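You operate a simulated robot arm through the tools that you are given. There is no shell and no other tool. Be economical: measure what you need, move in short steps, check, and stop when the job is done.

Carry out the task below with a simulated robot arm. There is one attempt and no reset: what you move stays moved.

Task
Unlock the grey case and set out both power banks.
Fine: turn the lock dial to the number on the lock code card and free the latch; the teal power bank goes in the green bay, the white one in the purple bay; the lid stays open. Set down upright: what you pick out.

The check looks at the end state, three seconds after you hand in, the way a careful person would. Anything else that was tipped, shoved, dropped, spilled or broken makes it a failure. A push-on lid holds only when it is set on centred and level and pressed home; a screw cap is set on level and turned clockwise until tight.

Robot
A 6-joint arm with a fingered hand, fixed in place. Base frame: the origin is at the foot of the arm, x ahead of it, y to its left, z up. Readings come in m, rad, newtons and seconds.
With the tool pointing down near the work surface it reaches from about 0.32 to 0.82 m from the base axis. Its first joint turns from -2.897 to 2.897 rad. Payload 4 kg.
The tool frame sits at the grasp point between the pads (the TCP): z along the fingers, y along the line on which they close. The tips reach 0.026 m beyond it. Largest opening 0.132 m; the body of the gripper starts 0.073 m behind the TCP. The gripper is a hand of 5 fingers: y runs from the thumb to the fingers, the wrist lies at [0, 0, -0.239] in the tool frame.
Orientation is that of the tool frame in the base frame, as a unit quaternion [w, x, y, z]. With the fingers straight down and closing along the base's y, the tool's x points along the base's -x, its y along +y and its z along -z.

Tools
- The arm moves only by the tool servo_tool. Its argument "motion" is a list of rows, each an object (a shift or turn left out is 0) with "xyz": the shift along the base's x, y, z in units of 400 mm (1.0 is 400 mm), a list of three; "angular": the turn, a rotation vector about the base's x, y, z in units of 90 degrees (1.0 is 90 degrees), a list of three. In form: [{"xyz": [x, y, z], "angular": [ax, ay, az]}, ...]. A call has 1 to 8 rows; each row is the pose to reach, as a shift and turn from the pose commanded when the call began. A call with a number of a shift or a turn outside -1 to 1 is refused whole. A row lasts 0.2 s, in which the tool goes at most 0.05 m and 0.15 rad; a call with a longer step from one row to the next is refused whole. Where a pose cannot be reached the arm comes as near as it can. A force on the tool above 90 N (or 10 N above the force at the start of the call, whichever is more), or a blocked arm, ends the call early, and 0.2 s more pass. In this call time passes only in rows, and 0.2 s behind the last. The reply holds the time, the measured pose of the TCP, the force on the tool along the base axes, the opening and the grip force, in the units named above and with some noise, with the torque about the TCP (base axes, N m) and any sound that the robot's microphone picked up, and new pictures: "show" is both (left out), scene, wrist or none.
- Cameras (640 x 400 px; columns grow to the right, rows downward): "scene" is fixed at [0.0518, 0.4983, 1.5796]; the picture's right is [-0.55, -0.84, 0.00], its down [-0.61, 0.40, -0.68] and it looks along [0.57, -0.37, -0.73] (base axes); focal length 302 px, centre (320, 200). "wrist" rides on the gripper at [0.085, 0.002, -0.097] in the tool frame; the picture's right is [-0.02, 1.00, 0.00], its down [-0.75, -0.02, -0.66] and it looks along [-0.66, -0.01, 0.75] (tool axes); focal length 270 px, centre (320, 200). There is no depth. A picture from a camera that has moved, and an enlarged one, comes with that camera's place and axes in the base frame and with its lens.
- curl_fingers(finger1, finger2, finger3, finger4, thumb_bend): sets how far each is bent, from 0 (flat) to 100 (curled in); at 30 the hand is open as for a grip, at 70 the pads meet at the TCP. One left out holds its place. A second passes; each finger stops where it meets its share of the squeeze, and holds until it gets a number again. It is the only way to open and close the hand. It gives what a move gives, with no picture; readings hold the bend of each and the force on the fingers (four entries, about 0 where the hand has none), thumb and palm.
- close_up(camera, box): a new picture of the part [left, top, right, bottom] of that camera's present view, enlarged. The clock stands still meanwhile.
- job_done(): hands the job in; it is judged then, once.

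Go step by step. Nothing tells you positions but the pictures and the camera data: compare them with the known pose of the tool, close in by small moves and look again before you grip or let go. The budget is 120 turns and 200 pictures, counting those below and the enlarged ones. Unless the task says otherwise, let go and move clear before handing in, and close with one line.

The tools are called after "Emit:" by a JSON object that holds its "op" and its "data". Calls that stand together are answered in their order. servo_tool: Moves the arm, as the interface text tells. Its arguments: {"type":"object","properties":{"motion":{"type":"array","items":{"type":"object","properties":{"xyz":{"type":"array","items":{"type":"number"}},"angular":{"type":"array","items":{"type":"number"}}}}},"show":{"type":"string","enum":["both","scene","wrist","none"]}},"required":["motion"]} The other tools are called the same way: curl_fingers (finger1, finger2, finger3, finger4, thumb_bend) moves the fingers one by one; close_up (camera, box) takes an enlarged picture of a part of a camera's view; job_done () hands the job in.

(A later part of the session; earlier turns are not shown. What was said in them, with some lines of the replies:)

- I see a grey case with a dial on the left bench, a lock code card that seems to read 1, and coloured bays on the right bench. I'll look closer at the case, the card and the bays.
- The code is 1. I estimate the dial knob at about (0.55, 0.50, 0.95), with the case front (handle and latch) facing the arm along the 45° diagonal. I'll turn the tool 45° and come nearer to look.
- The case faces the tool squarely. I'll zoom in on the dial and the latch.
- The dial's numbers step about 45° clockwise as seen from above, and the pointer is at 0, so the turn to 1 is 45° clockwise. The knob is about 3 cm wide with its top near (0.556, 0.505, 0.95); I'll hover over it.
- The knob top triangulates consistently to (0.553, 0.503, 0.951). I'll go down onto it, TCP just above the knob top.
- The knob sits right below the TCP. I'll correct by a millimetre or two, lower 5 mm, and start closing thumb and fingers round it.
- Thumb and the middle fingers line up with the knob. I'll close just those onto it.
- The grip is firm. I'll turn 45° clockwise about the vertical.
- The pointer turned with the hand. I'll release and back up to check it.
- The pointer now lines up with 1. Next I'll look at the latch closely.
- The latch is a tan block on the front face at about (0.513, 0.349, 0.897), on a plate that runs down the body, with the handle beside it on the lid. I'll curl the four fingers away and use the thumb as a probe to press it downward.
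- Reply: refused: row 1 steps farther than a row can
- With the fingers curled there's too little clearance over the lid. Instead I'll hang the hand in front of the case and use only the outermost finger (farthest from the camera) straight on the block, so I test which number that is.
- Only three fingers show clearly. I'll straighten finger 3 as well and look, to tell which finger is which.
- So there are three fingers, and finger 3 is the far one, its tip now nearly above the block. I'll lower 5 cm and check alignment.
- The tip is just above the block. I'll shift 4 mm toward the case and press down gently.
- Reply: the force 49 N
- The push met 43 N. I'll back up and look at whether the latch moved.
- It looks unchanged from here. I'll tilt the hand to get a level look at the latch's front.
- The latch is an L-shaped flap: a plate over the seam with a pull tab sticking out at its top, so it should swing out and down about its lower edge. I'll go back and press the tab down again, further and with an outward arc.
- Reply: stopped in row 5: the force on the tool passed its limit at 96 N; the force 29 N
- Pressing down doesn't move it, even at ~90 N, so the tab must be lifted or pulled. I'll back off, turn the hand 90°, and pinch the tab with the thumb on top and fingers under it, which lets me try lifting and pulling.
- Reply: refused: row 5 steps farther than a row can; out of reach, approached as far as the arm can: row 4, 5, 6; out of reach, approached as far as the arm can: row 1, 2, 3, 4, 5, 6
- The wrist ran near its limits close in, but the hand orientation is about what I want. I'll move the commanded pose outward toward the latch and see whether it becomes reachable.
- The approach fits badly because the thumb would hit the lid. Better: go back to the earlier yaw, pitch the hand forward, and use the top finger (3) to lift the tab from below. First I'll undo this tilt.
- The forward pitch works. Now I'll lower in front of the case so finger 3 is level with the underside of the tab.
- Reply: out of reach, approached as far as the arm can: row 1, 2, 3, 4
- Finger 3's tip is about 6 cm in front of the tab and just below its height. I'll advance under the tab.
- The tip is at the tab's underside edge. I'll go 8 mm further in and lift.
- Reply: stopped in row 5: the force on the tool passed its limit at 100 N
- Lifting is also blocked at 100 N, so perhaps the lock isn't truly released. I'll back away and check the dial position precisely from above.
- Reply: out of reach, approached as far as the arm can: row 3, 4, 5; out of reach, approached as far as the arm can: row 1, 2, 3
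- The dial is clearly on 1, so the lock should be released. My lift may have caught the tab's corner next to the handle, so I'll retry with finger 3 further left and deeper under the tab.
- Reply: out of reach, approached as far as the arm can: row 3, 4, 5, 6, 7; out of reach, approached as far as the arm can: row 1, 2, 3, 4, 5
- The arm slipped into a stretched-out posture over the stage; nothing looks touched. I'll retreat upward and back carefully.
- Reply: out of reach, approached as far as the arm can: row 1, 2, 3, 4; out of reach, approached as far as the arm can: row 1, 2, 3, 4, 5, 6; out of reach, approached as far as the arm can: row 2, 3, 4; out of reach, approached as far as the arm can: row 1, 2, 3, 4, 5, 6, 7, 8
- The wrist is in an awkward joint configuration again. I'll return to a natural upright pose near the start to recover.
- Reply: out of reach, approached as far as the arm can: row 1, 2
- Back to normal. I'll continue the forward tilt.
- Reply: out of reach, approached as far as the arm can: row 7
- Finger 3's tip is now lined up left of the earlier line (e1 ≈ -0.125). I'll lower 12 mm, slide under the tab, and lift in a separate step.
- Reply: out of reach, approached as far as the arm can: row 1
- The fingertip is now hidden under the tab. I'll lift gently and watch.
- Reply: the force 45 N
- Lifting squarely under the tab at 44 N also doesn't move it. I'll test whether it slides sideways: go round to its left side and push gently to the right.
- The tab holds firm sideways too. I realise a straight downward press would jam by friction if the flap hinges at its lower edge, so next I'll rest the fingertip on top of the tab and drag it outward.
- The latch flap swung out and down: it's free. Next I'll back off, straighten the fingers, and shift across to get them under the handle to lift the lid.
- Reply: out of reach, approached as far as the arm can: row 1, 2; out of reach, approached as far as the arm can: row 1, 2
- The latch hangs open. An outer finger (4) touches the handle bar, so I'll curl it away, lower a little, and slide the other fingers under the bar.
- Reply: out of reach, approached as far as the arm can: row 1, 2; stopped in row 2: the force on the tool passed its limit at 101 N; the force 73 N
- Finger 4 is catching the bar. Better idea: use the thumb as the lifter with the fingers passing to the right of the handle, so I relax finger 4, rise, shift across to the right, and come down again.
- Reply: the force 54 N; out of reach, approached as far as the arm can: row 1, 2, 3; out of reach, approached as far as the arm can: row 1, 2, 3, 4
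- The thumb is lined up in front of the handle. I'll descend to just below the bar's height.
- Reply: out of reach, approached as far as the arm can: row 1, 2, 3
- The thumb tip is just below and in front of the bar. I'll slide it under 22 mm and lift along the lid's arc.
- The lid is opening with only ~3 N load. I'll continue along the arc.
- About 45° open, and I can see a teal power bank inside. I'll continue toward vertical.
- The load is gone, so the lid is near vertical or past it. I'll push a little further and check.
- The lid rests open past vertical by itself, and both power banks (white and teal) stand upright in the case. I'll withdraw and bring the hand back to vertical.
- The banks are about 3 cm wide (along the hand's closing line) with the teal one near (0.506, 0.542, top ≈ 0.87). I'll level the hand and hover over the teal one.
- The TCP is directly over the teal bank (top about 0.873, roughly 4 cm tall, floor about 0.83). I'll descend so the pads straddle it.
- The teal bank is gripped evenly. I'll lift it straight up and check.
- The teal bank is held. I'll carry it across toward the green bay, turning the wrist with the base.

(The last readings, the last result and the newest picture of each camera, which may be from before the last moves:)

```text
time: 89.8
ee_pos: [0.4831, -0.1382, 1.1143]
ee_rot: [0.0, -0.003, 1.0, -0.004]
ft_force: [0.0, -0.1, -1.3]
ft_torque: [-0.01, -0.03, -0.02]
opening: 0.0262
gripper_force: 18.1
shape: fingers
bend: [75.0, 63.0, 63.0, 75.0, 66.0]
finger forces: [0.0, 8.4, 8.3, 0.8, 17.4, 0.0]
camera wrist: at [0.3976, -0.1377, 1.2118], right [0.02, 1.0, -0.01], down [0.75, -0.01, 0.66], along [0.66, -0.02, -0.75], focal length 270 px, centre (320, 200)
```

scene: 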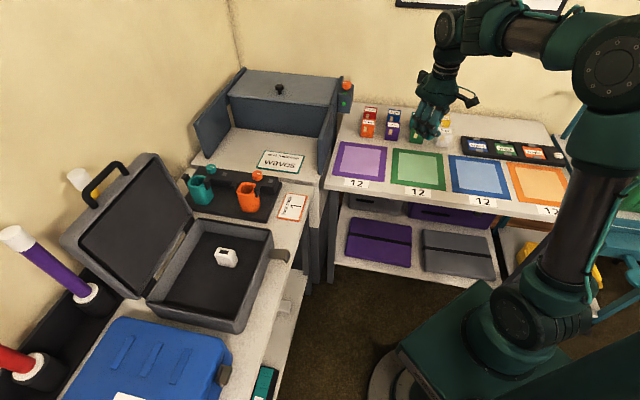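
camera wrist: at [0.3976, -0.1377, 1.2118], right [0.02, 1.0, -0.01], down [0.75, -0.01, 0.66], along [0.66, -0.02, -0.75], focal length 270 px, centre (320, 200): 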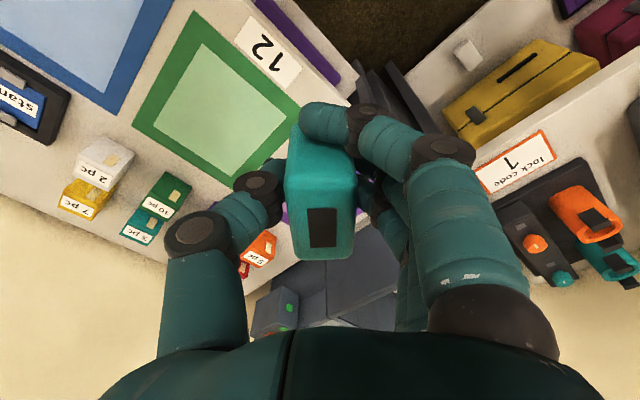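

The green bay centre comes out near (0.575, -0.307) with the bench at about 0.79. I'll move over it, aligning the hand with the bench, and look again.

Emit:
{"op": "servo_tool", "data": {"motion": [{"xyz": [0.04, -0.08, -0.05], "angular": [0, 0, -0.085]}, {"xyz": [0.08, -0.16, -0.1], "angular": [0, 0, -0.17]}, {"xyz": [0.13, -0.24, -0.16], "angular": [0, 0, -0.25]}, {"xyz": [0.175, -0.33, -0.22], "angular": [0, 0, -0.333]}, {"xyz": [0.222, -0.417, -0.28], "angular": [0, 0, -0.333]}]}}

Emit:
{"op": "close_up", "data": {"camera": "scene", "box": [330, 80, 530, 230]}}

```text
time: 91.0
ee_pos: [0.5718, -0.3055, 1.0026]
ee_rot: [-0.001, 0.258, 0.966, -0.005]
ft_force: [0.5, -0.2, -1.9]
ft_torque: [-0.04, -0.03, 0.01]
opening: 0.0262
gripper_force: 17.5
shape: fingers
bend: [75.0, 63.0, 63.0, 75.0, 66.0]
finger forces: [0.1, 8.5, 8.5, 0.8, 17.5, 0.0]
camera wrist: at [0.4985, -0.2639, 1.0989], right [0.51, 0.86, -0.01], down [0.65, -0.38, 0.66], along [0.56, -0.34, -0.75], focal length 270 px, centre (320, 200)
```

scene: 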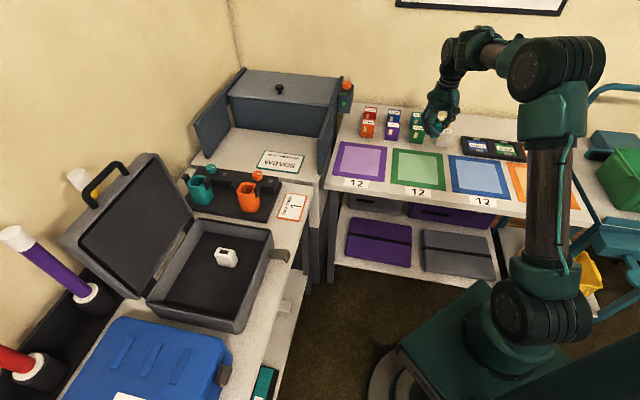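
wrist: 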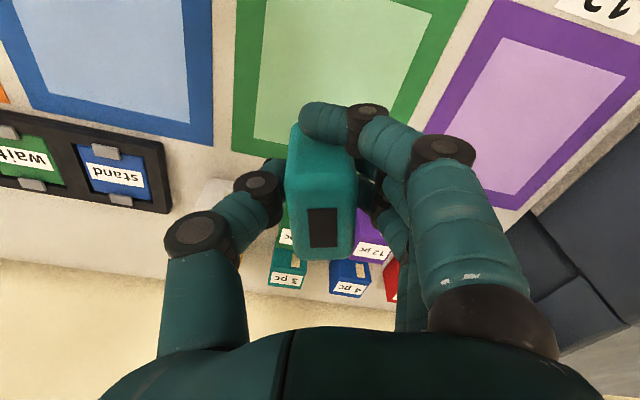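

```text
2.67 times, centred on (430, 155) of scene
camera zoom: at [0.0518, 0.4983, 1.5796], right [-0.55, -0.84, 0.0], down [-0.61, 0.4, -0.68], along [0.57, -0.37, -0.73], focal length 805 px, centre (27, 320)
```

zoom: 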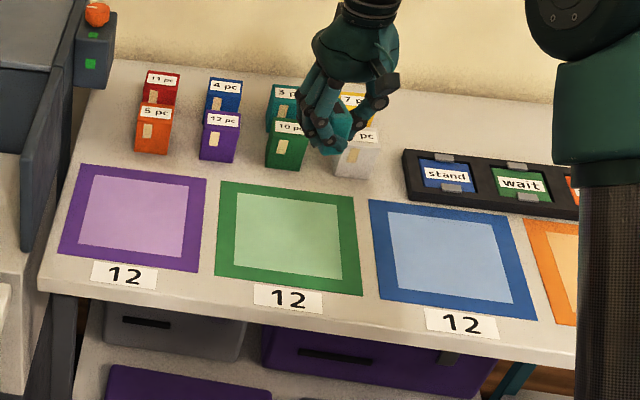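

The bay is large (~0.2 × 0.17 m) and the bank is nearly over its centre (≈0.583, -0.30). I'll lower most of the way and look.

Emit:
{"op": "servo_tool", "data": {"motion": [{"xyz": [0.01, 0.005, -0.1]}, {"xyz": [0.02, 0.01, -0.2]}, {"xyz": [0.025, 0.012, -0.3]}], "show": "wrist"}}

Emit:
{"op": "close_up", "data": {"camera": "scene", "box": [370, 110, 470, 200]}}

```text
time: 91.8
ee_pos: [0.581, -0.3005, 0.8803]
ee_rot: [-0.001, 0.256, 0.967, -0.003]
ft_force: [0.6, -0.1, -0.9]
ft_torque: [-0.04, 0.0, 0.02]
opening: 0.0261
gripper_force: 17.7
shape: fingers
bend: [75.0, 63.0, 63.0, 75.0, 66.0]
finger forces: [0.0, 8.4, 8.5, 0.8, 17.4, 0.1]
camera wrist: at [0.5082, -0.2579, 0.9775], right [0.51, 0.86, -0.01], down [0.65, -0.38, 0.66], along [0.56, -0.34, -0.75], focal length 270 px, centre (320, 200)
```

wrist: 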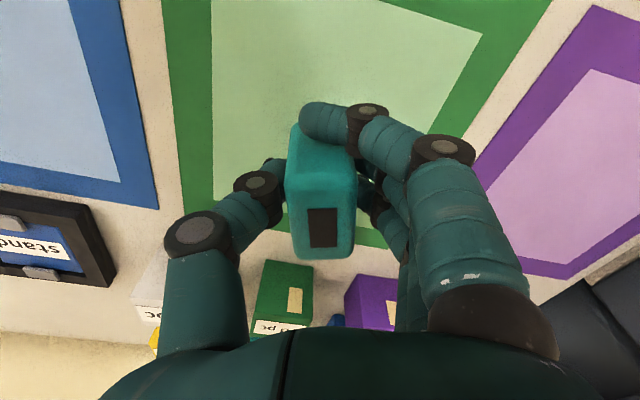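

```text
4.44 times, centred on (420, 155) of scene
camera zoom: at [0.0518, 0.4983, 1.5796], right [-0.55, -0.84, 0.0], down [-0.61, 0.4, -0.68], along [0.57, -0.37, -0.73], focal length 1342 px, centre (-124, 400)
```

zoom: 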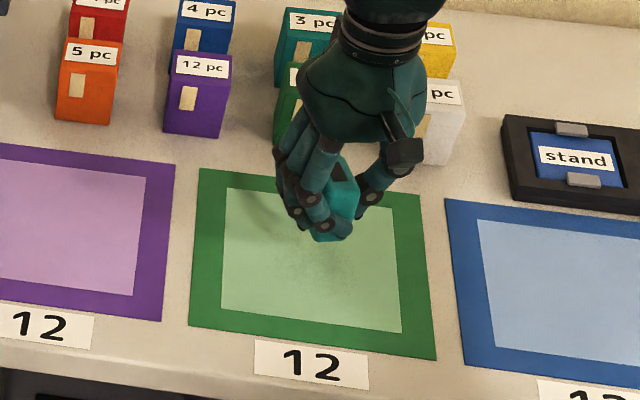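

It's heading to the middle of the green bay. I'll lower slowly until contact.

Emit:
{"op": "servo_tool", "data": {"motion": [{"xyz": [0, 0.01, -0.03]}, {"xyz": [0, 0.01, -0.045]}, {"xyz": [0, 0.01, -0.06]}], "show": "none"}}

Emit:
{"op": "close_up", "data": {"camera": "scene", "box": [370, 110, 470, 200]}}

```text
time: 92.6
ee_pos: [0.5811, -0.2967, 0.8587]
ee_rot: [-0.001, 0.256, 0.967, -0.004]
ft_force: [0.9, 0.3, -1.9]
ft_torque: [0.01, 0.01, 0.02]
opening: 0.0259
gripper_force: 17.0
shape: fingers
bend: [75.0, 63.0, 63.0, 75.0, 66.0]
finger forces: [0.1, 8.5, 8.5, 0.7, 17.4, 0.0]
```

```text
4.44 times, centred on (420, 155) of scene
camera zoom: at [0.0518, 0.4983, 1.5796], right [-0.55, -0.84, 0.0], down [-0.61, 0.4, -0.68], along [0.57, -0.37, -0.73], focal length 1342 px, centre (-124, 400)
```

zoom: 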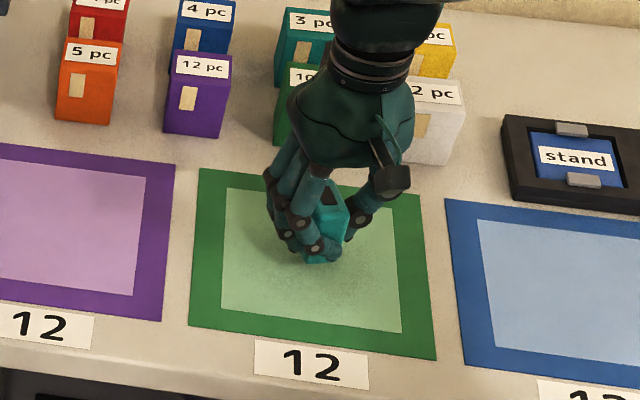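

Emit:
{"op": "servo_tool", "data": {"motion": [{"xyz": [0, 0, -0.012]}, {"xyz": [0, 0, -0.024]}, {"xyz": [0, 0, -0.036]}], "show": "none"}}

```text
time: 93.4
ee_pos: [0.5813, -0.2987, 0.844]
ee_rot: [-0.001, 0.256, 0.967, -0.004]
ft_force: [-0.5, 0.0, -2.2]
ft_torque: [0.01, -0.01, 0.0]
opening: 0.0261
gripper_force: 17.5
shape: fingers
bend: [75.0, 63.0, 63.0, 75.0, 66.0]
finger forces: [0.0, 8.5, 8.5, 0.7, 17.5, 0.0]
```

Emit:
{"op": "servo_tool", "data": {"motion": [{"xyz": [0, 0, -0.01]}, {"xyz": [0, 0, -0.02]}], "show": "none"}}

Emit:
{"op": "close_up", "data": {"camera": "scene", "box": [390, 120, 450, 190]}}

```text
time: 94.0
ee_pos: [0.5826, -0.2984, 0.838]
ee_rot: [0.001, 0.257, 0.967, -0.005]
ft_force: [-4.8, 1.2, 22.6]
ft_torque: [0.15, 0.03, 0.03]
opening: 0.0262
gripper_force: 21.5
shape: fingers
bend: [75.0, 65.0, 65.0, 75.0, 67.0]
finger forces: [0.0, 10.3, 10.0, 0.8, 21.1, 0.0]
```

```text
5.71 times, centred on (420, 155) of scene
camera zoom: at [0.0518, 0.4983, 1.5796], right [-0.55, -0.84, 0.0], down [-0.61, 0.4, -0.68], along [0.57, -0.37, -0.73], focal length 1725 px, centre (-251, 457)
```

zoom: 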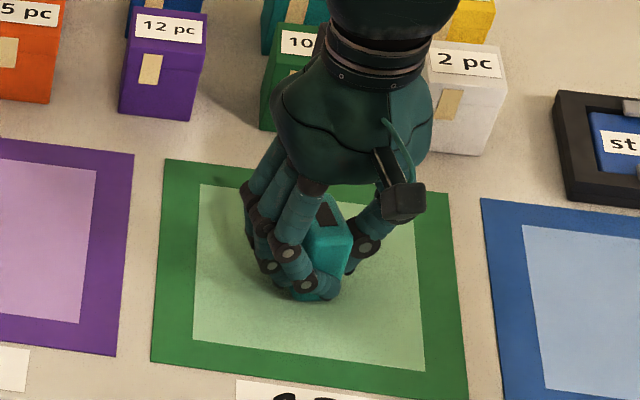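

Contact at z ≈ 0.839. I'll ease up 2 mm and open the fingers slightly.

Emit:
{"op": "servo_tool", "data": {"motion": [{"xyz": [0, 0, 0.006]}], "show": "none"}}

Emit:
{"op": "curl_fingers", "data": {"finger1": 52, "finger2": 52, "finger3": 52, "finger4": 52, "thumb_bend": 52}}

Emit:
{"op": "close_up", "data": {"camera": "wrist", "box": [140, 60, 500, 300]}}

```text
time: 94.4
ee_pos: [0.5824, -0.2963, 0.8384]
ee_rot: [-0.001, 0.257, 0.966, -0.004]
ft_force: [0.7, -1.5, 13.0]
ft_torque: [0.08, -0.03, -0.04]
opening: 0.0264
gripper_force: 20.3
shape: fingers
bend: [75.0, 65.0, 65.0, 75.0, 67.0]
finger forces: [0.0, 9.9, 9.6, 1.3, 20.7, 0.0]
```

```text
time: 95.4
ee_pos: [0.5823, -0.2975, 0.8386]
ee_rot: [-0.001, 0.256, 0.967, -0.005]
ft_force: [0.1, -0.5, 0.6]
ft_torque: [-0.01, 0.01, 0.03]
opening: 0.0681
gripper_force: 0.1
shape: fingers
bend: [52.0, 52.0, 52.0, 52.0, 52.0]
finger forces: [0.0, 0.0, 0.0, 0.0, 0.0, 0.1]
```

```text
1.67 times, centred on (320, 180) of wrist
camera zoom: at [0.5087, -0.2546, 0.9353], right [0.51, 0.86, -0.01], down [0.65, -0.38, 0.66], along [0.56, -0.34, -0.75], focal length 450 px, centre (320, 233)
```

zoom: 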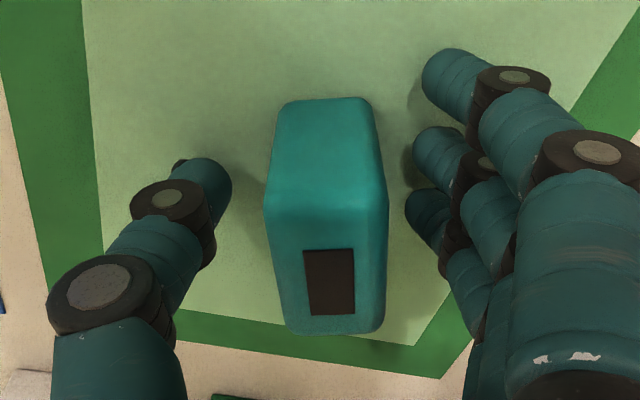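

The teal bank stands upright in the green bay. I'll rise straight up and travel back to the case for the white one.

Emit:
{"op": "servo_tool", "data": {"motion": [{"xyz": [0, 0, 0.1]}, {"xyz": [0, 0, 0.2]}, {"xyz": [0, 0, 0.31]}, {"xyz": [0, 0, 0.42]}, {"xyz": [-0.03, 0.05, 0.52]}, {"xyz": [-0.06, 0.1, 0.62]}, {"xyz": [-0.1, 0.2, 0.65]}, {"xyz": [-0.14, 0.3, 0.68]}], "show": "scene"}}

Emit:
{"op": "servo_tool", "data": {"motion": [{"xyz": [-0.02, 0.1, 0], "angular": [0, 0, 0.09]}, {"xyz": [-0.05, 0.2, 0], "angular": [0, 0, 0.18]}, {"xyz": [-0.08, 0.3, 0], "angular": [0, 0, 0.27]}, {"xyz": [-0.11, 0.4, 0], "angular": [0, 0, 0.36]}, {"xyz": [-0.14, 0.5, 0], "angular": [0, 0, 0.45]}, {"xyz": [-0.16, 0.62, 0], "angular": [0, 0, 0.54]}, {"xyz": [-0.18, 0.74, 0], "angular": [0, 0, 0.63]}, {"xyz": [-0.18, 0.86, 0], "angular": [0, 0, 0.72]}], "show": "none"}}

```text
time: 97.2
ee_pos: [0.5242, -0.1771, 1.1093]
ee_rot: [-0.002, 0.257, 0.966, -0.005]
ft_force: [0.0, -1.4, -0.6]
ft_torque: [-0.04, 0.0, -0.04]
opening: 0.068
gripper_force: 0.0
shape: fingers
bend: [52.0, 52.0, 52.0, 52.0, 52.0]
finger forces: [0.0, 0.0, 0.0, 0.0, 0.1, 0.0]
```

scene: 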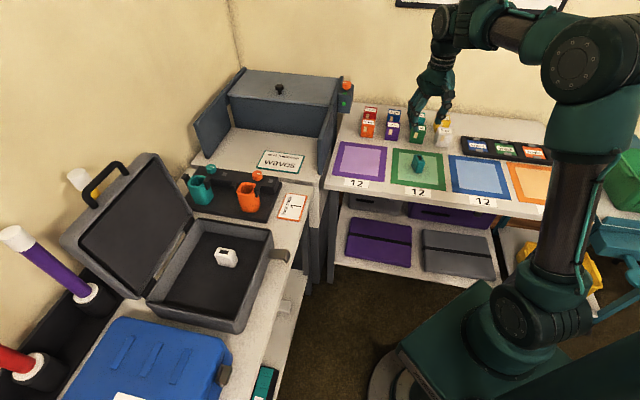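

```text
time: 99.0
ee_pos: [0.453, 0.1687, 1.1093]
ee_rot: [0.001, -0.302, 0.953, -0.004]
ft_force: [0.1, 0.1, 0.7]
ft_torque: [-0.02, -0.01, 0.01]
opening: 0.068
gripper_force: 0.0
shape: fingers
bend: [52.0, 52.0, 52.0, 52.0, 52.0]
finger forces: [0.0, 0.0, 0.1, 0.0, 0.0, 0.0]
```

Emit:
{"op": "servo_tool", "data": {"motion": [{"xyz": [0.035, 0.094, 0], "angular": [0, 0, 0.055]}, {"xyz": [0.07, 0.188, 0], "angular": [0, 0, 0.109]}, {"xyz": [0.11, 0.282, -0.03], "angular": [0, 0, 0.109]}, {"xyz": [0.15, 0.376, -0.08], "angular": [0, 0, 0.109]}, {"xyz": [0.19, 0.47, -0.13], "angular": [0, 0, 0.109]}, {"xyz": [0.23, 0.564, -0.19], "angular": [0, 0, 0.109]}, {"xyz": [0.27, 0.658, -0.25], "angular": [0, 0, 0.109]}, {"xyz": [0.31, 0.753, -0.3], "angular": [0, 0, 0.109]}], "show": "wrist"}}

Emit:
{"op": "close_up", "data": {"camera": "wrist", "box": [200, 50, 440, 200]}}

```text
time: 100.8
ee_pos: [0.5786, 0.4701, 0.9922]
ee_rot: [0.003, -0.38, 0.925, -0.004]
ft_force: [0.0, -1.0, 1.1]
ft_torque: [0.0, 0.0, -0.03]
opening: 0.0679
gripper_force: 0.1
shape: fingers
bend: [52.0, 52.0, 52.0, 52.0, 52.0]
finger forces: [0.1, 0.0, 0.0, 0.1, 0.1, 0.1]
camera wrist: at [0.5155, 0.4105, 1.0885], right [-0.69, 0.72, -0.01], down [0.54, 0.52, 0.66], along [0.48, 0.45, -0.75], focal length 270 px, centre (320, 200)
```

wrist: 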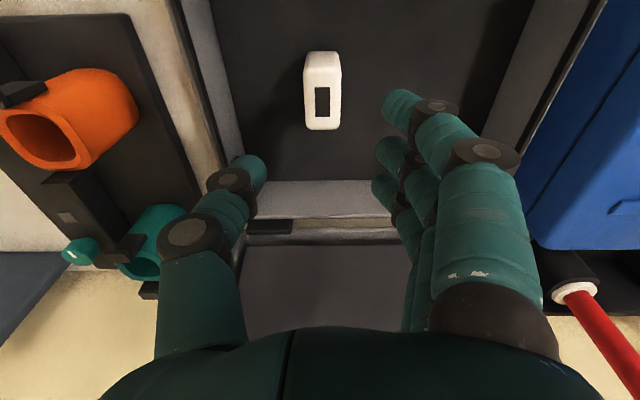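

```text
2.67 times, centred on (320, 125) of wrist
camera zoom: at [0.5155, 0.4105, 1.0885], right [-0.69, 0.72, -0.01], down [0.54, 0.52, 0.66], along [0.48, 0.45, -0.75], focal length 721 px, centre (320, 400)
```

zoom: 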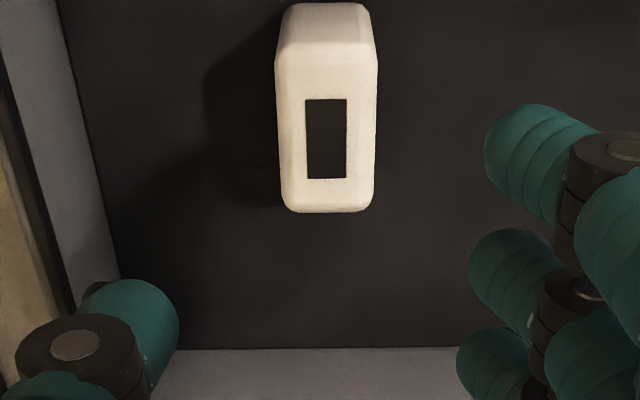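

The white bank's top is at (0.577, 0.470), directly under the TCP. I'll descend the same way as before.

Emit:
{"op": "servo_tool", "data": {"motion": [{"xyz": [-0.004, 0, -0.11]}, {"xyz": [-0.004, 0, -0.22]}, {"xyz": [-0.004, 0, -0.3]}], "show": "wrist"}}

```text
time: 101.6
ee_pos: [0.5764, 0.4683, 0.8704]
ee_rot: [0.002, -0.381, 0.924, -0.004]
ft_force: [-0.1, -0.7, 0.4]
ft_torque: [0.0, 0.0, -0.01]
opening: 0.0683
gripper_force: 0.2
shape: fingers
bend: [52.0, 52.0, 52.0, 52.0, 52.0]
finger forces: [0.0, 0.0, 0.0, 0.0, 0.1, 0.1]
camera wrist: at [0.5135, 0.4094, 0.9667], right [-0.69, 0.72, -0.01], down [0.54, 0.52, 0.66], along [0.48, 0.45, -0.75], focal length 270 px, centre (320, 200)
```

wrist: 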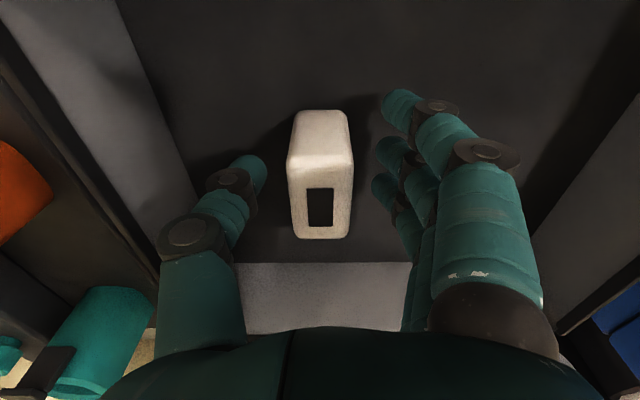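

Centred the same as the teal one. I'll go 12 mm lower and close.

Emit:
{"op": "servo_tool", "data": {"motion": [{"xyz": [0, 0.001, -0.03]}], "show": "none"}}

Emit:
{"op": "curl_fingers", "data": {"finger1": 75, "finger2": 75, "finger3": 75, "finger4": 75, "thumb_bend": 75}}

Emit:
{"op": "servo_tool", "data": {"motion": [{"xyz": [0, 0, 0.06]}, {"xyz": [0, 0, 0.16]}, {"xyz": [0, 0, 0.27]}, {"xyz": [0, 0, 0.38]}, {"xyz": [-0.03, -0.05, 0.48]}]}}

```text
time: 102.0
ee_pos: [0.5748, 0.4684, 0.8589]
ee_rot: [0.002, -0.381, 0.925, -0.003]
ft_force: [0.4, 0.2, -0.7]
ft_torque: [-0.02, 0.03, -0.01]
opening: 0.0677
gripper_force: 0.0
shape: fingers
bend: [52.0, 52.0, 52.0, 52.0, 52.0]
finger forces: [0.0, 0.0, 0.1, 0.0, 0.0, 0.1]
```

```text
time: 103.0
ee_pos: [0.5758, 0.4684, 0.8589]
ee_rot: [0.002, -0.382, 0.924, -0.004]
ft_force: [0.4, 0.2, -0.3]
ft_torque: [-0.01, 0.02, 0.0]
opening: 0.0264
gripper_force: 18.0
shape: fingers
bend: [75.0, 63.0, 63.0, 75.0, 66.0]
finger forces: [0.1, 8.5, 8.7, 1.1, 17.9, 0.1]
```

```text
time: 104.2
ee_pos: [0.5653, 0.4482, 1.0502]
ee_rot: [0.002, -0.382, 0.924, -0.004]
ft_force: [-0.4, -0.5, -2.1]
ft_torque: [0.0, 0.01, 0.03]
opening: 0.0263
gripper_force: 17.9
shape: fingers
bend: [75.0, 63.0, 63.0, 75.0, 66.0]
finger forces: [0.1, 8.5, 8.7, 1.2, 17.8, 0.1]
camera wrist: at [0.5026, 0.3885, 1.1472], right [-0.69, 0.72, -0.01], down [0.54, 0.53, 0.66], along [0.48, 0.45, -0.75], focal length 270 px, centre (320, 200)
```

scene: 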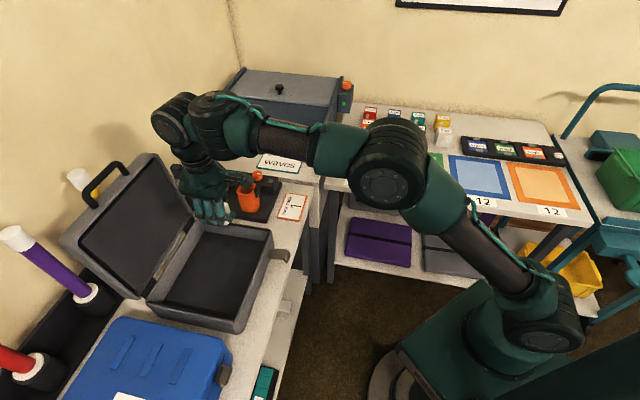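
wrist: 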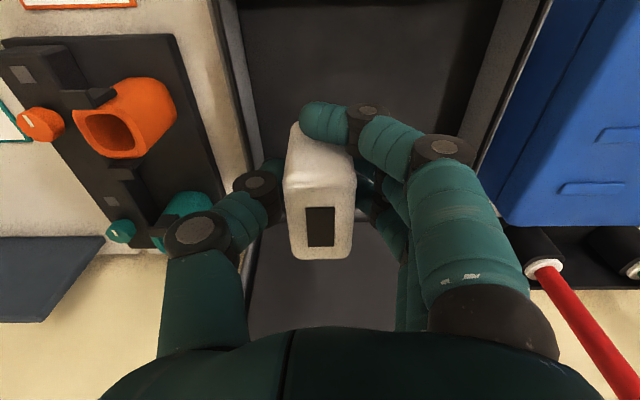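

The white bank is held. The purple bay's centre should be near (0.738, -0.138); I'll carry it across.

Emit:
{"op": "servo_tool", "data": {"motion": [{"xyz": [-0.036, -0.1, 0.03], "angular": [0, 0, -0.0875]}, {"xyz": [-0.072, -0.205, 0.06], "angular": [0, 0, -0.175]}, {"xyz": [-0.108, -0.31, 0.09], "angular": [0, 0, -0.2625]}, {"xyz": [-0.145, -0.41, 0.11], "angular": [0, 0, -0.35]}, {"xyz": [-0.18, -0.51, 0.13], "angular": [0, 0, -0.4375]}, {"xyz": [-0.217, -0.615, 0.15], "angular": [0, 0, -0.525]}, {"xyz": [-0.253, -0.72, 0.15], "angular": [0, 0, -0.6125]}, {"xyz": [-0.29, -0.82, 0.15], "angular": [0, 0, -0.7]}], "show": "none"}}

Emit:
{"op": "servo_tool", "data": {"motion": [{"xyz": [0.03, -0.11, 0.0], "angular": [0, 0, -0.07]}, {"xyz": [0.08, -0.21, 0.0], "angular": [0, 0, -0.133]}, {"xyz": [0.14, -0.31, 0.0], "angular": [0, 0, -0.133]}, {"xyz": [0.2, -0.41, 0.0], "angular": [0, 0, -0.133]}, {"xyz": [0.26, -0.5, 0.0], "angular": [0, 0, -0.133]}, {"xyz": [0.34, -0.56, 0.0], "angular": [0, 0, -0.133]}]}}

```text
time: 106.0
ee_pos: [0.4484, 0.1191, 1.1088]
ee_rot: [-0.001, 0.157, 0.988, -0.004]
ft_force: [-1.7, -0.9, -1.1]
ft_torque: [-0.01, 0.01, 0.01]
opening: 0.0261
gripper_force: 18.3
shape: fingers
bend: [75.0, 63.0, 63.0, 75.0, 66.0]
finger forces: [0.0, 8.4, 8.5, 1.1, 17.7, 0.0]
```

```text
time: 107.4
ee_pos: [0.5859, -0.1042, 1.1111]
ee_rot: [-0.001, 0.259, 0.966, -0.004]
ft_force: [-0.2, -0.6, -1.6]
ft_torque: [0.04, -0.01, 0.03]
opening: 0.0263
gripper_force: 18.0
shape: fingers
bend: [75.0, 63.0, 63.0, 75.0, 66.0]
finger forces: [0.1, 8.5, 8.6, 1.1, 17.7, 0.1]
camera wrist: at [0.5121, -0.0616, 1.2074], right [0.52, 0.85, -0.01], down [0.65, -0.39, 0.66], along [0.56, -0.35, -0.75], focal length 270 px, centre (320, 200)
```

scene: 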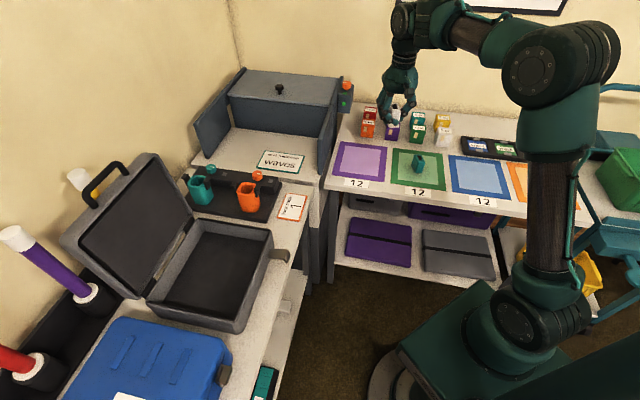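
wrist: 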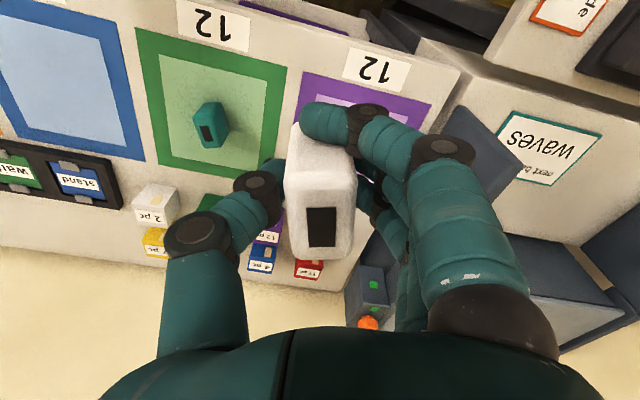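

The green/purple bay spacing puts the purple bay centre at about (0.739, -0.150). I'll aim slightly to its green side, (0.730, -0.158), to keep clear of the stage panel.

Emit:
{"op": "servo_tool", "data": {"motion": [{"xyz": [0.08, -0.05, 0]}, {"xyz": [0.17, -0.09, -0.03]}, {"xyz": [0.26, -0.12, -0.08]}, {"xyz": [0.33, -0.13, -0.17]}, {"xyz": [0.36, -0.135, -0.28]}, {"xyz": [0.36, -0.135, -0.38]}]}}

Emit:
{"op": "close_up", "data": {"camera": "scene", "box": [310, 90, 450, 200]}}

```text
time: 108.8
ee_pos: [0.7269, -0.1582, 0.9583]
ee_rot: [-0.001, 0.259, 0.966, -0.005]
ft_force: [0.6, 0.4, -1.3]
ft_torque: [0.01, -0.02, -0.01]
opening: 0.026
gripper_force: 17.7
shape: fingers
bend: [75.0, 63.0, 63.0, 75.0, 66.0]
finger forces: [0.0, 8.4, 8.6, 1.1, 17.5, 0.1]
camera wrist: at [0.6549, -0.1151, 1.0546], right [0.52, 0.85, -0.01], down [0.65, -0.39, 0.66], along [0.56, -0.35, -0.75], focal length 270 px, centre (320, 200)
```

scene: 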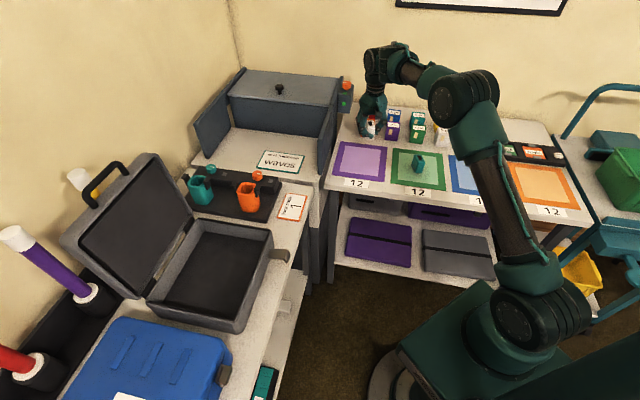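
wrist: 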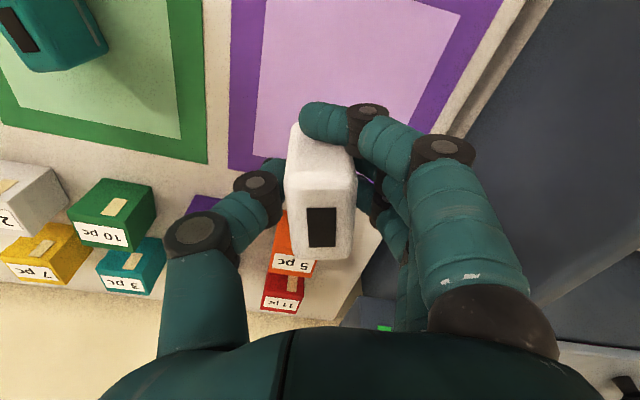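

```text
3.64 times, centred on (380, 145) of scene
camera zoom: at [0.0518, 0.4983, 1.5796], right [-0.55, -0.84, 0.0], down [-0.61, 0.4, -0.68], along [0.57, -0.37, -0.73], focal length 1098 px, centre (102, 400)
```

zoom: 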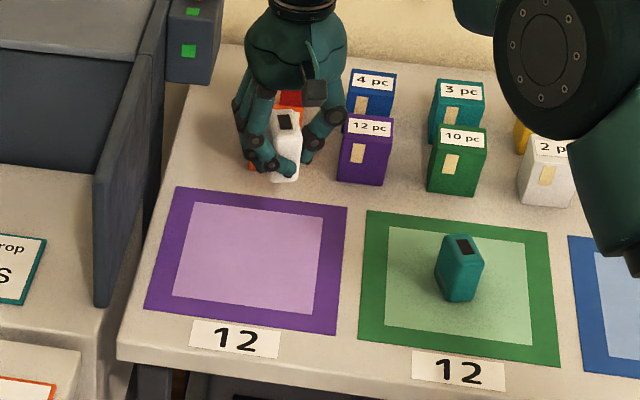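

The panel is about 16 cm away, so there's room; I'll shift 2 cm toward the bay's middle and lower.

Emit:
{"op": "servo_tool", "data": {"motion": [{"xyz": [0.035, 0.035, -0.06]}, {"xyz": [0.035, 0.035, -0.16]}, {"xyz": [0.035, 0.035, -0.25]}], "show": "wrist"}}

Emit:
{"op": "close_up", "data": {"camera": "scene", "box": [310, 90, 450, 200]}}

```text
time: 109.6
ee_pos: [0.7419, -0.1435, 0.8581]
ee_rot: [-0.001, 0.259, 0.966, -0.004]
ft_force: [0.3, -1.0, -0.9]
ft_torque: [0.01, 0.02, 0.01]
opening: 0.0262
gripper_force: 17.9
shape: fingers
bend: [75.0, 63.0, 63.0, 75.0, 66.0]
finger forces: [0.1, 8.4, 8.6, 1.2, 17.6, 0.0]
camera wrist: at [0.6695, -0.1, 0.9549], right [0.52, 0.85, -0.01], down [0.65, -0.39, 0.66], along [0.56, -0.35, -0.75], focal length 270 px, centre (320, 200)
```

wrist: 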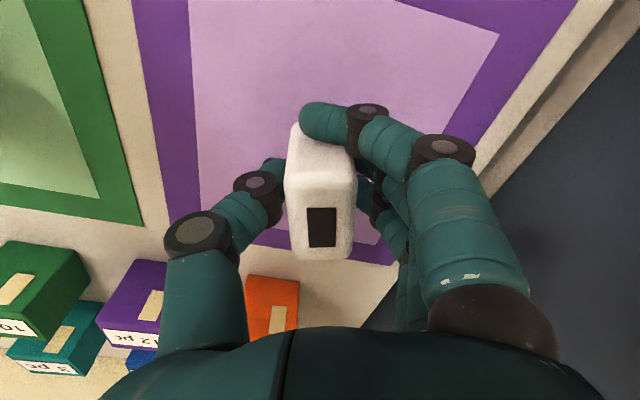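

```text
3.64 times, centred on (380, 145) of scene
camera zoom: at [0.0518, 0.4983, 1.5796], right [-0.55, -0.84, 0.0], down [-0.61, 0.4, -0.68], along [0.57, -0.37, -0.73], focal length 1098 px, centre (102, 400)
```

zoom: 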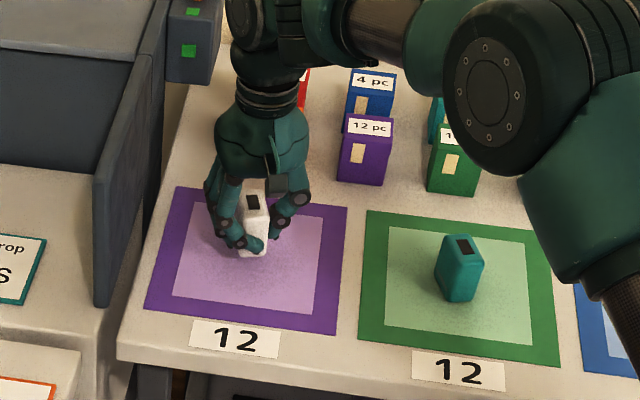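

It's over the middle of the purple bay. I'll lower to contact (expected at z ≈ 0.839).

Emit:
{"op": "servo_tool", "data": {"motion": [{"xyz": [-0.005, 0.0, -0.015]}, {"xyz": [-0.005, 0.0, -0.03]}, {"xyz": [-0.005, 0.0, -0.042]}], "show": "none"}}

```text
time: 110.4
ee_pos: [0.741, -0.1436, 0.8404]
ee_rot: [-0.001, 0.259, 0.966, -0.004]
ft_force: [-0.7, 0.0, -1.7]
ft_torque: [0.02, 0.02, -0.01]
opening: 0.0265
gripper_force: 17.6
shape: fingers
bend: [75.0, 63.0, 63.0, 75.0, 66.0]
finger forces: [0.0, 8.5, 8.6, 1.4, 17.7, 0.0]
```

Emit:
{"op": "servo_tool", "data": {"motion": [{"xyz": [0, 0.0, -0.006]}], "show": "none"}}

```text
time: 110.8
ee_pos: [0.7395, -0.144, 0.8405]
ee_rot: [0.0, 0.26, 0.966, -0.004]
ft_force: [-0.9, 0.4, 5.9]
ft_torque: [0.13, 0.03, -0.01]
opening: 0.0262
gripper_force: 18.4
shape: fingers
bend: [75.0, 63.0, 63.0, 75.0, 66.0]
finger forces: [0.0, 8.8, 8.4, 1.7, 18.7, 0.1]
```

Light contact with the bay. I'll release and check before rising.

Emit:
{"op": "curl_fingers", "data": {"finger1": 52, "finger2": 52, "finger3": 52, "finger4": 52, "thumb_bend": 52}}

Emit:
{"op": "close_up", "data": {"camera": "wrist", "box": [140, 60, 500, 300]}}

```text
time: 111.8
ee_pos: [0.7414, -0.1442, 0.8393]
ee_rot: [-0.001, 0.259, 0.966, -0.004]
ft_force: [-0.1, 1.0, -0.4]
ft_torque: [0.02, 0.02, 0.0]
opening: 0.068
gripper_force: 0.0
shape: fingers
bend: [52.0, 52.0, 52.0, 52.0, 52.0]
finger forces: [0.0, 0.0, 0.1, 0.0, 0.1, 0.1]
```

```text
1.67 times, centred on (320, 180) of wrist
camera zoom: at [0.6676, -0.1006, 0.9357], right [0.52, 0.85, -0.01], down [0.65, -0.39, 0.66], along [0.56, -0.35, -0.75], focal length 450 px, centre (320, 233)
```

zoom: 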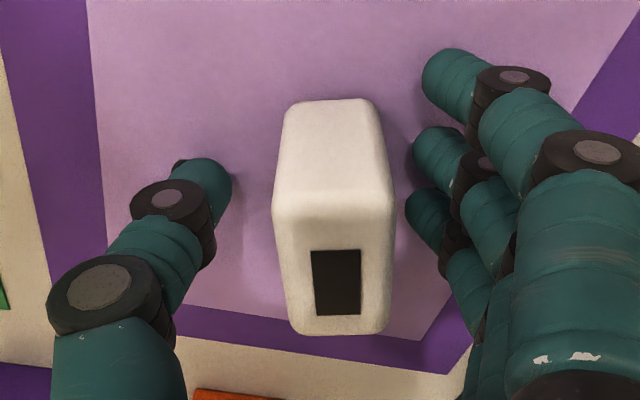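

The white bank stands upright in the purple bay. I'll rise straight up, back away and check the whole scene.

Emit:
{"op": "servo_tool", "data": {"motion": [{"xyz": [0, 0, 0.08]}, {"xyz": [0, 0, 0.18]}, {"xyz": [0, 0, 0.29]}, {"xyz": [0, 0, 0.4]}, {"xyz": [-0.06, 0, 0.5]}, {"xyz": [-0.16, 0.02, 0.56]}, {"xyz": [-0.27, 0.05, 0.6]}, {"xyz": [-0.38, 0.08, 0.62]}], "show": "scene"}}

Emit:
{"op": "close_up", "data": {"camera": "scene", "box": [310, 90, 470, 220]}}

Emit:
{"op": "close_up", "data": {"camera": "scene", "box": [0, 130, 320, 330]}}

```text
time: 113.6
ee_pos: [0.5864, -0.111, 1.0861]
ee_rot: [-0.003, 0.259, 0.966, -0.005]
ft_force: [-0.4, 0.5, -1.0]
ft_torque: [-0.01, 0.01, 0.01]
opening: 0.068
gripper_force: 0.0
shape: fingers
bend: [52.0, 52.0, 52.0, 52.0, 52.0]
finger forces: [0.0, 0.1, 0.0, 0.0, 0.1, 0.1]
```

scene: 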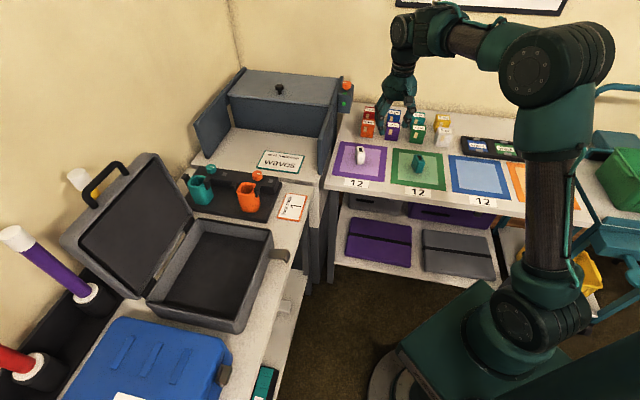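

```text
3.08 times, centred on (390, 155) of scene
camera zoom: at [0.0518, 0.4983, 1.5796], right [-0.55, -0.84, 0.0], down [-0.61, 0.4, -0.68], along [0.57, -0.37, -0.73], focal length 929 px, centre (105, 338)
```

zoom: 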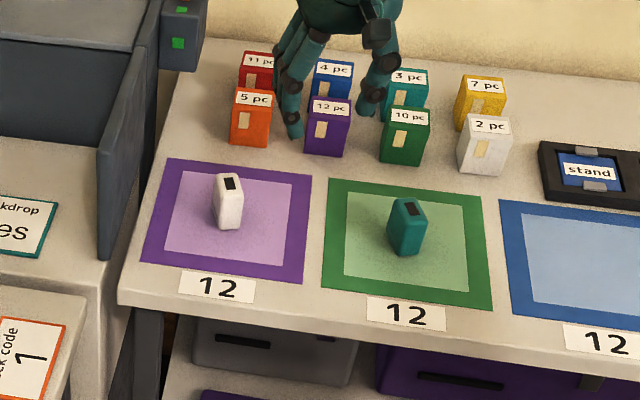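

```text
2.00 times, centred on (160, 230) of scene
camera zoom: at [0.0518, 0.4983, 1.5796], right [-0.55, -0.84, 0.0], down [-0.61, 0.4, -0.68], along [0.57, -0.37, -0.73], focal length 604 px, centre (640, 140)
```

zoom: 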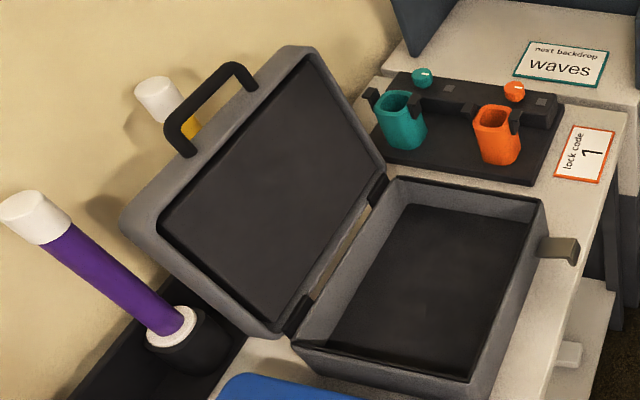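

Both banks stand upright in their bays, the lid is open, the latch is free and everything else looks undisturbed. The hand is clear, so I'm handing in.

Emit:
{"op": "job_done", "data": {}}

```text
The job is handed in.
```

I set the dial to 1, freed the latch and opened the lid. It stays open by itself. The teal power bank is upright in the green bay and the white one is upright in the purple bay.
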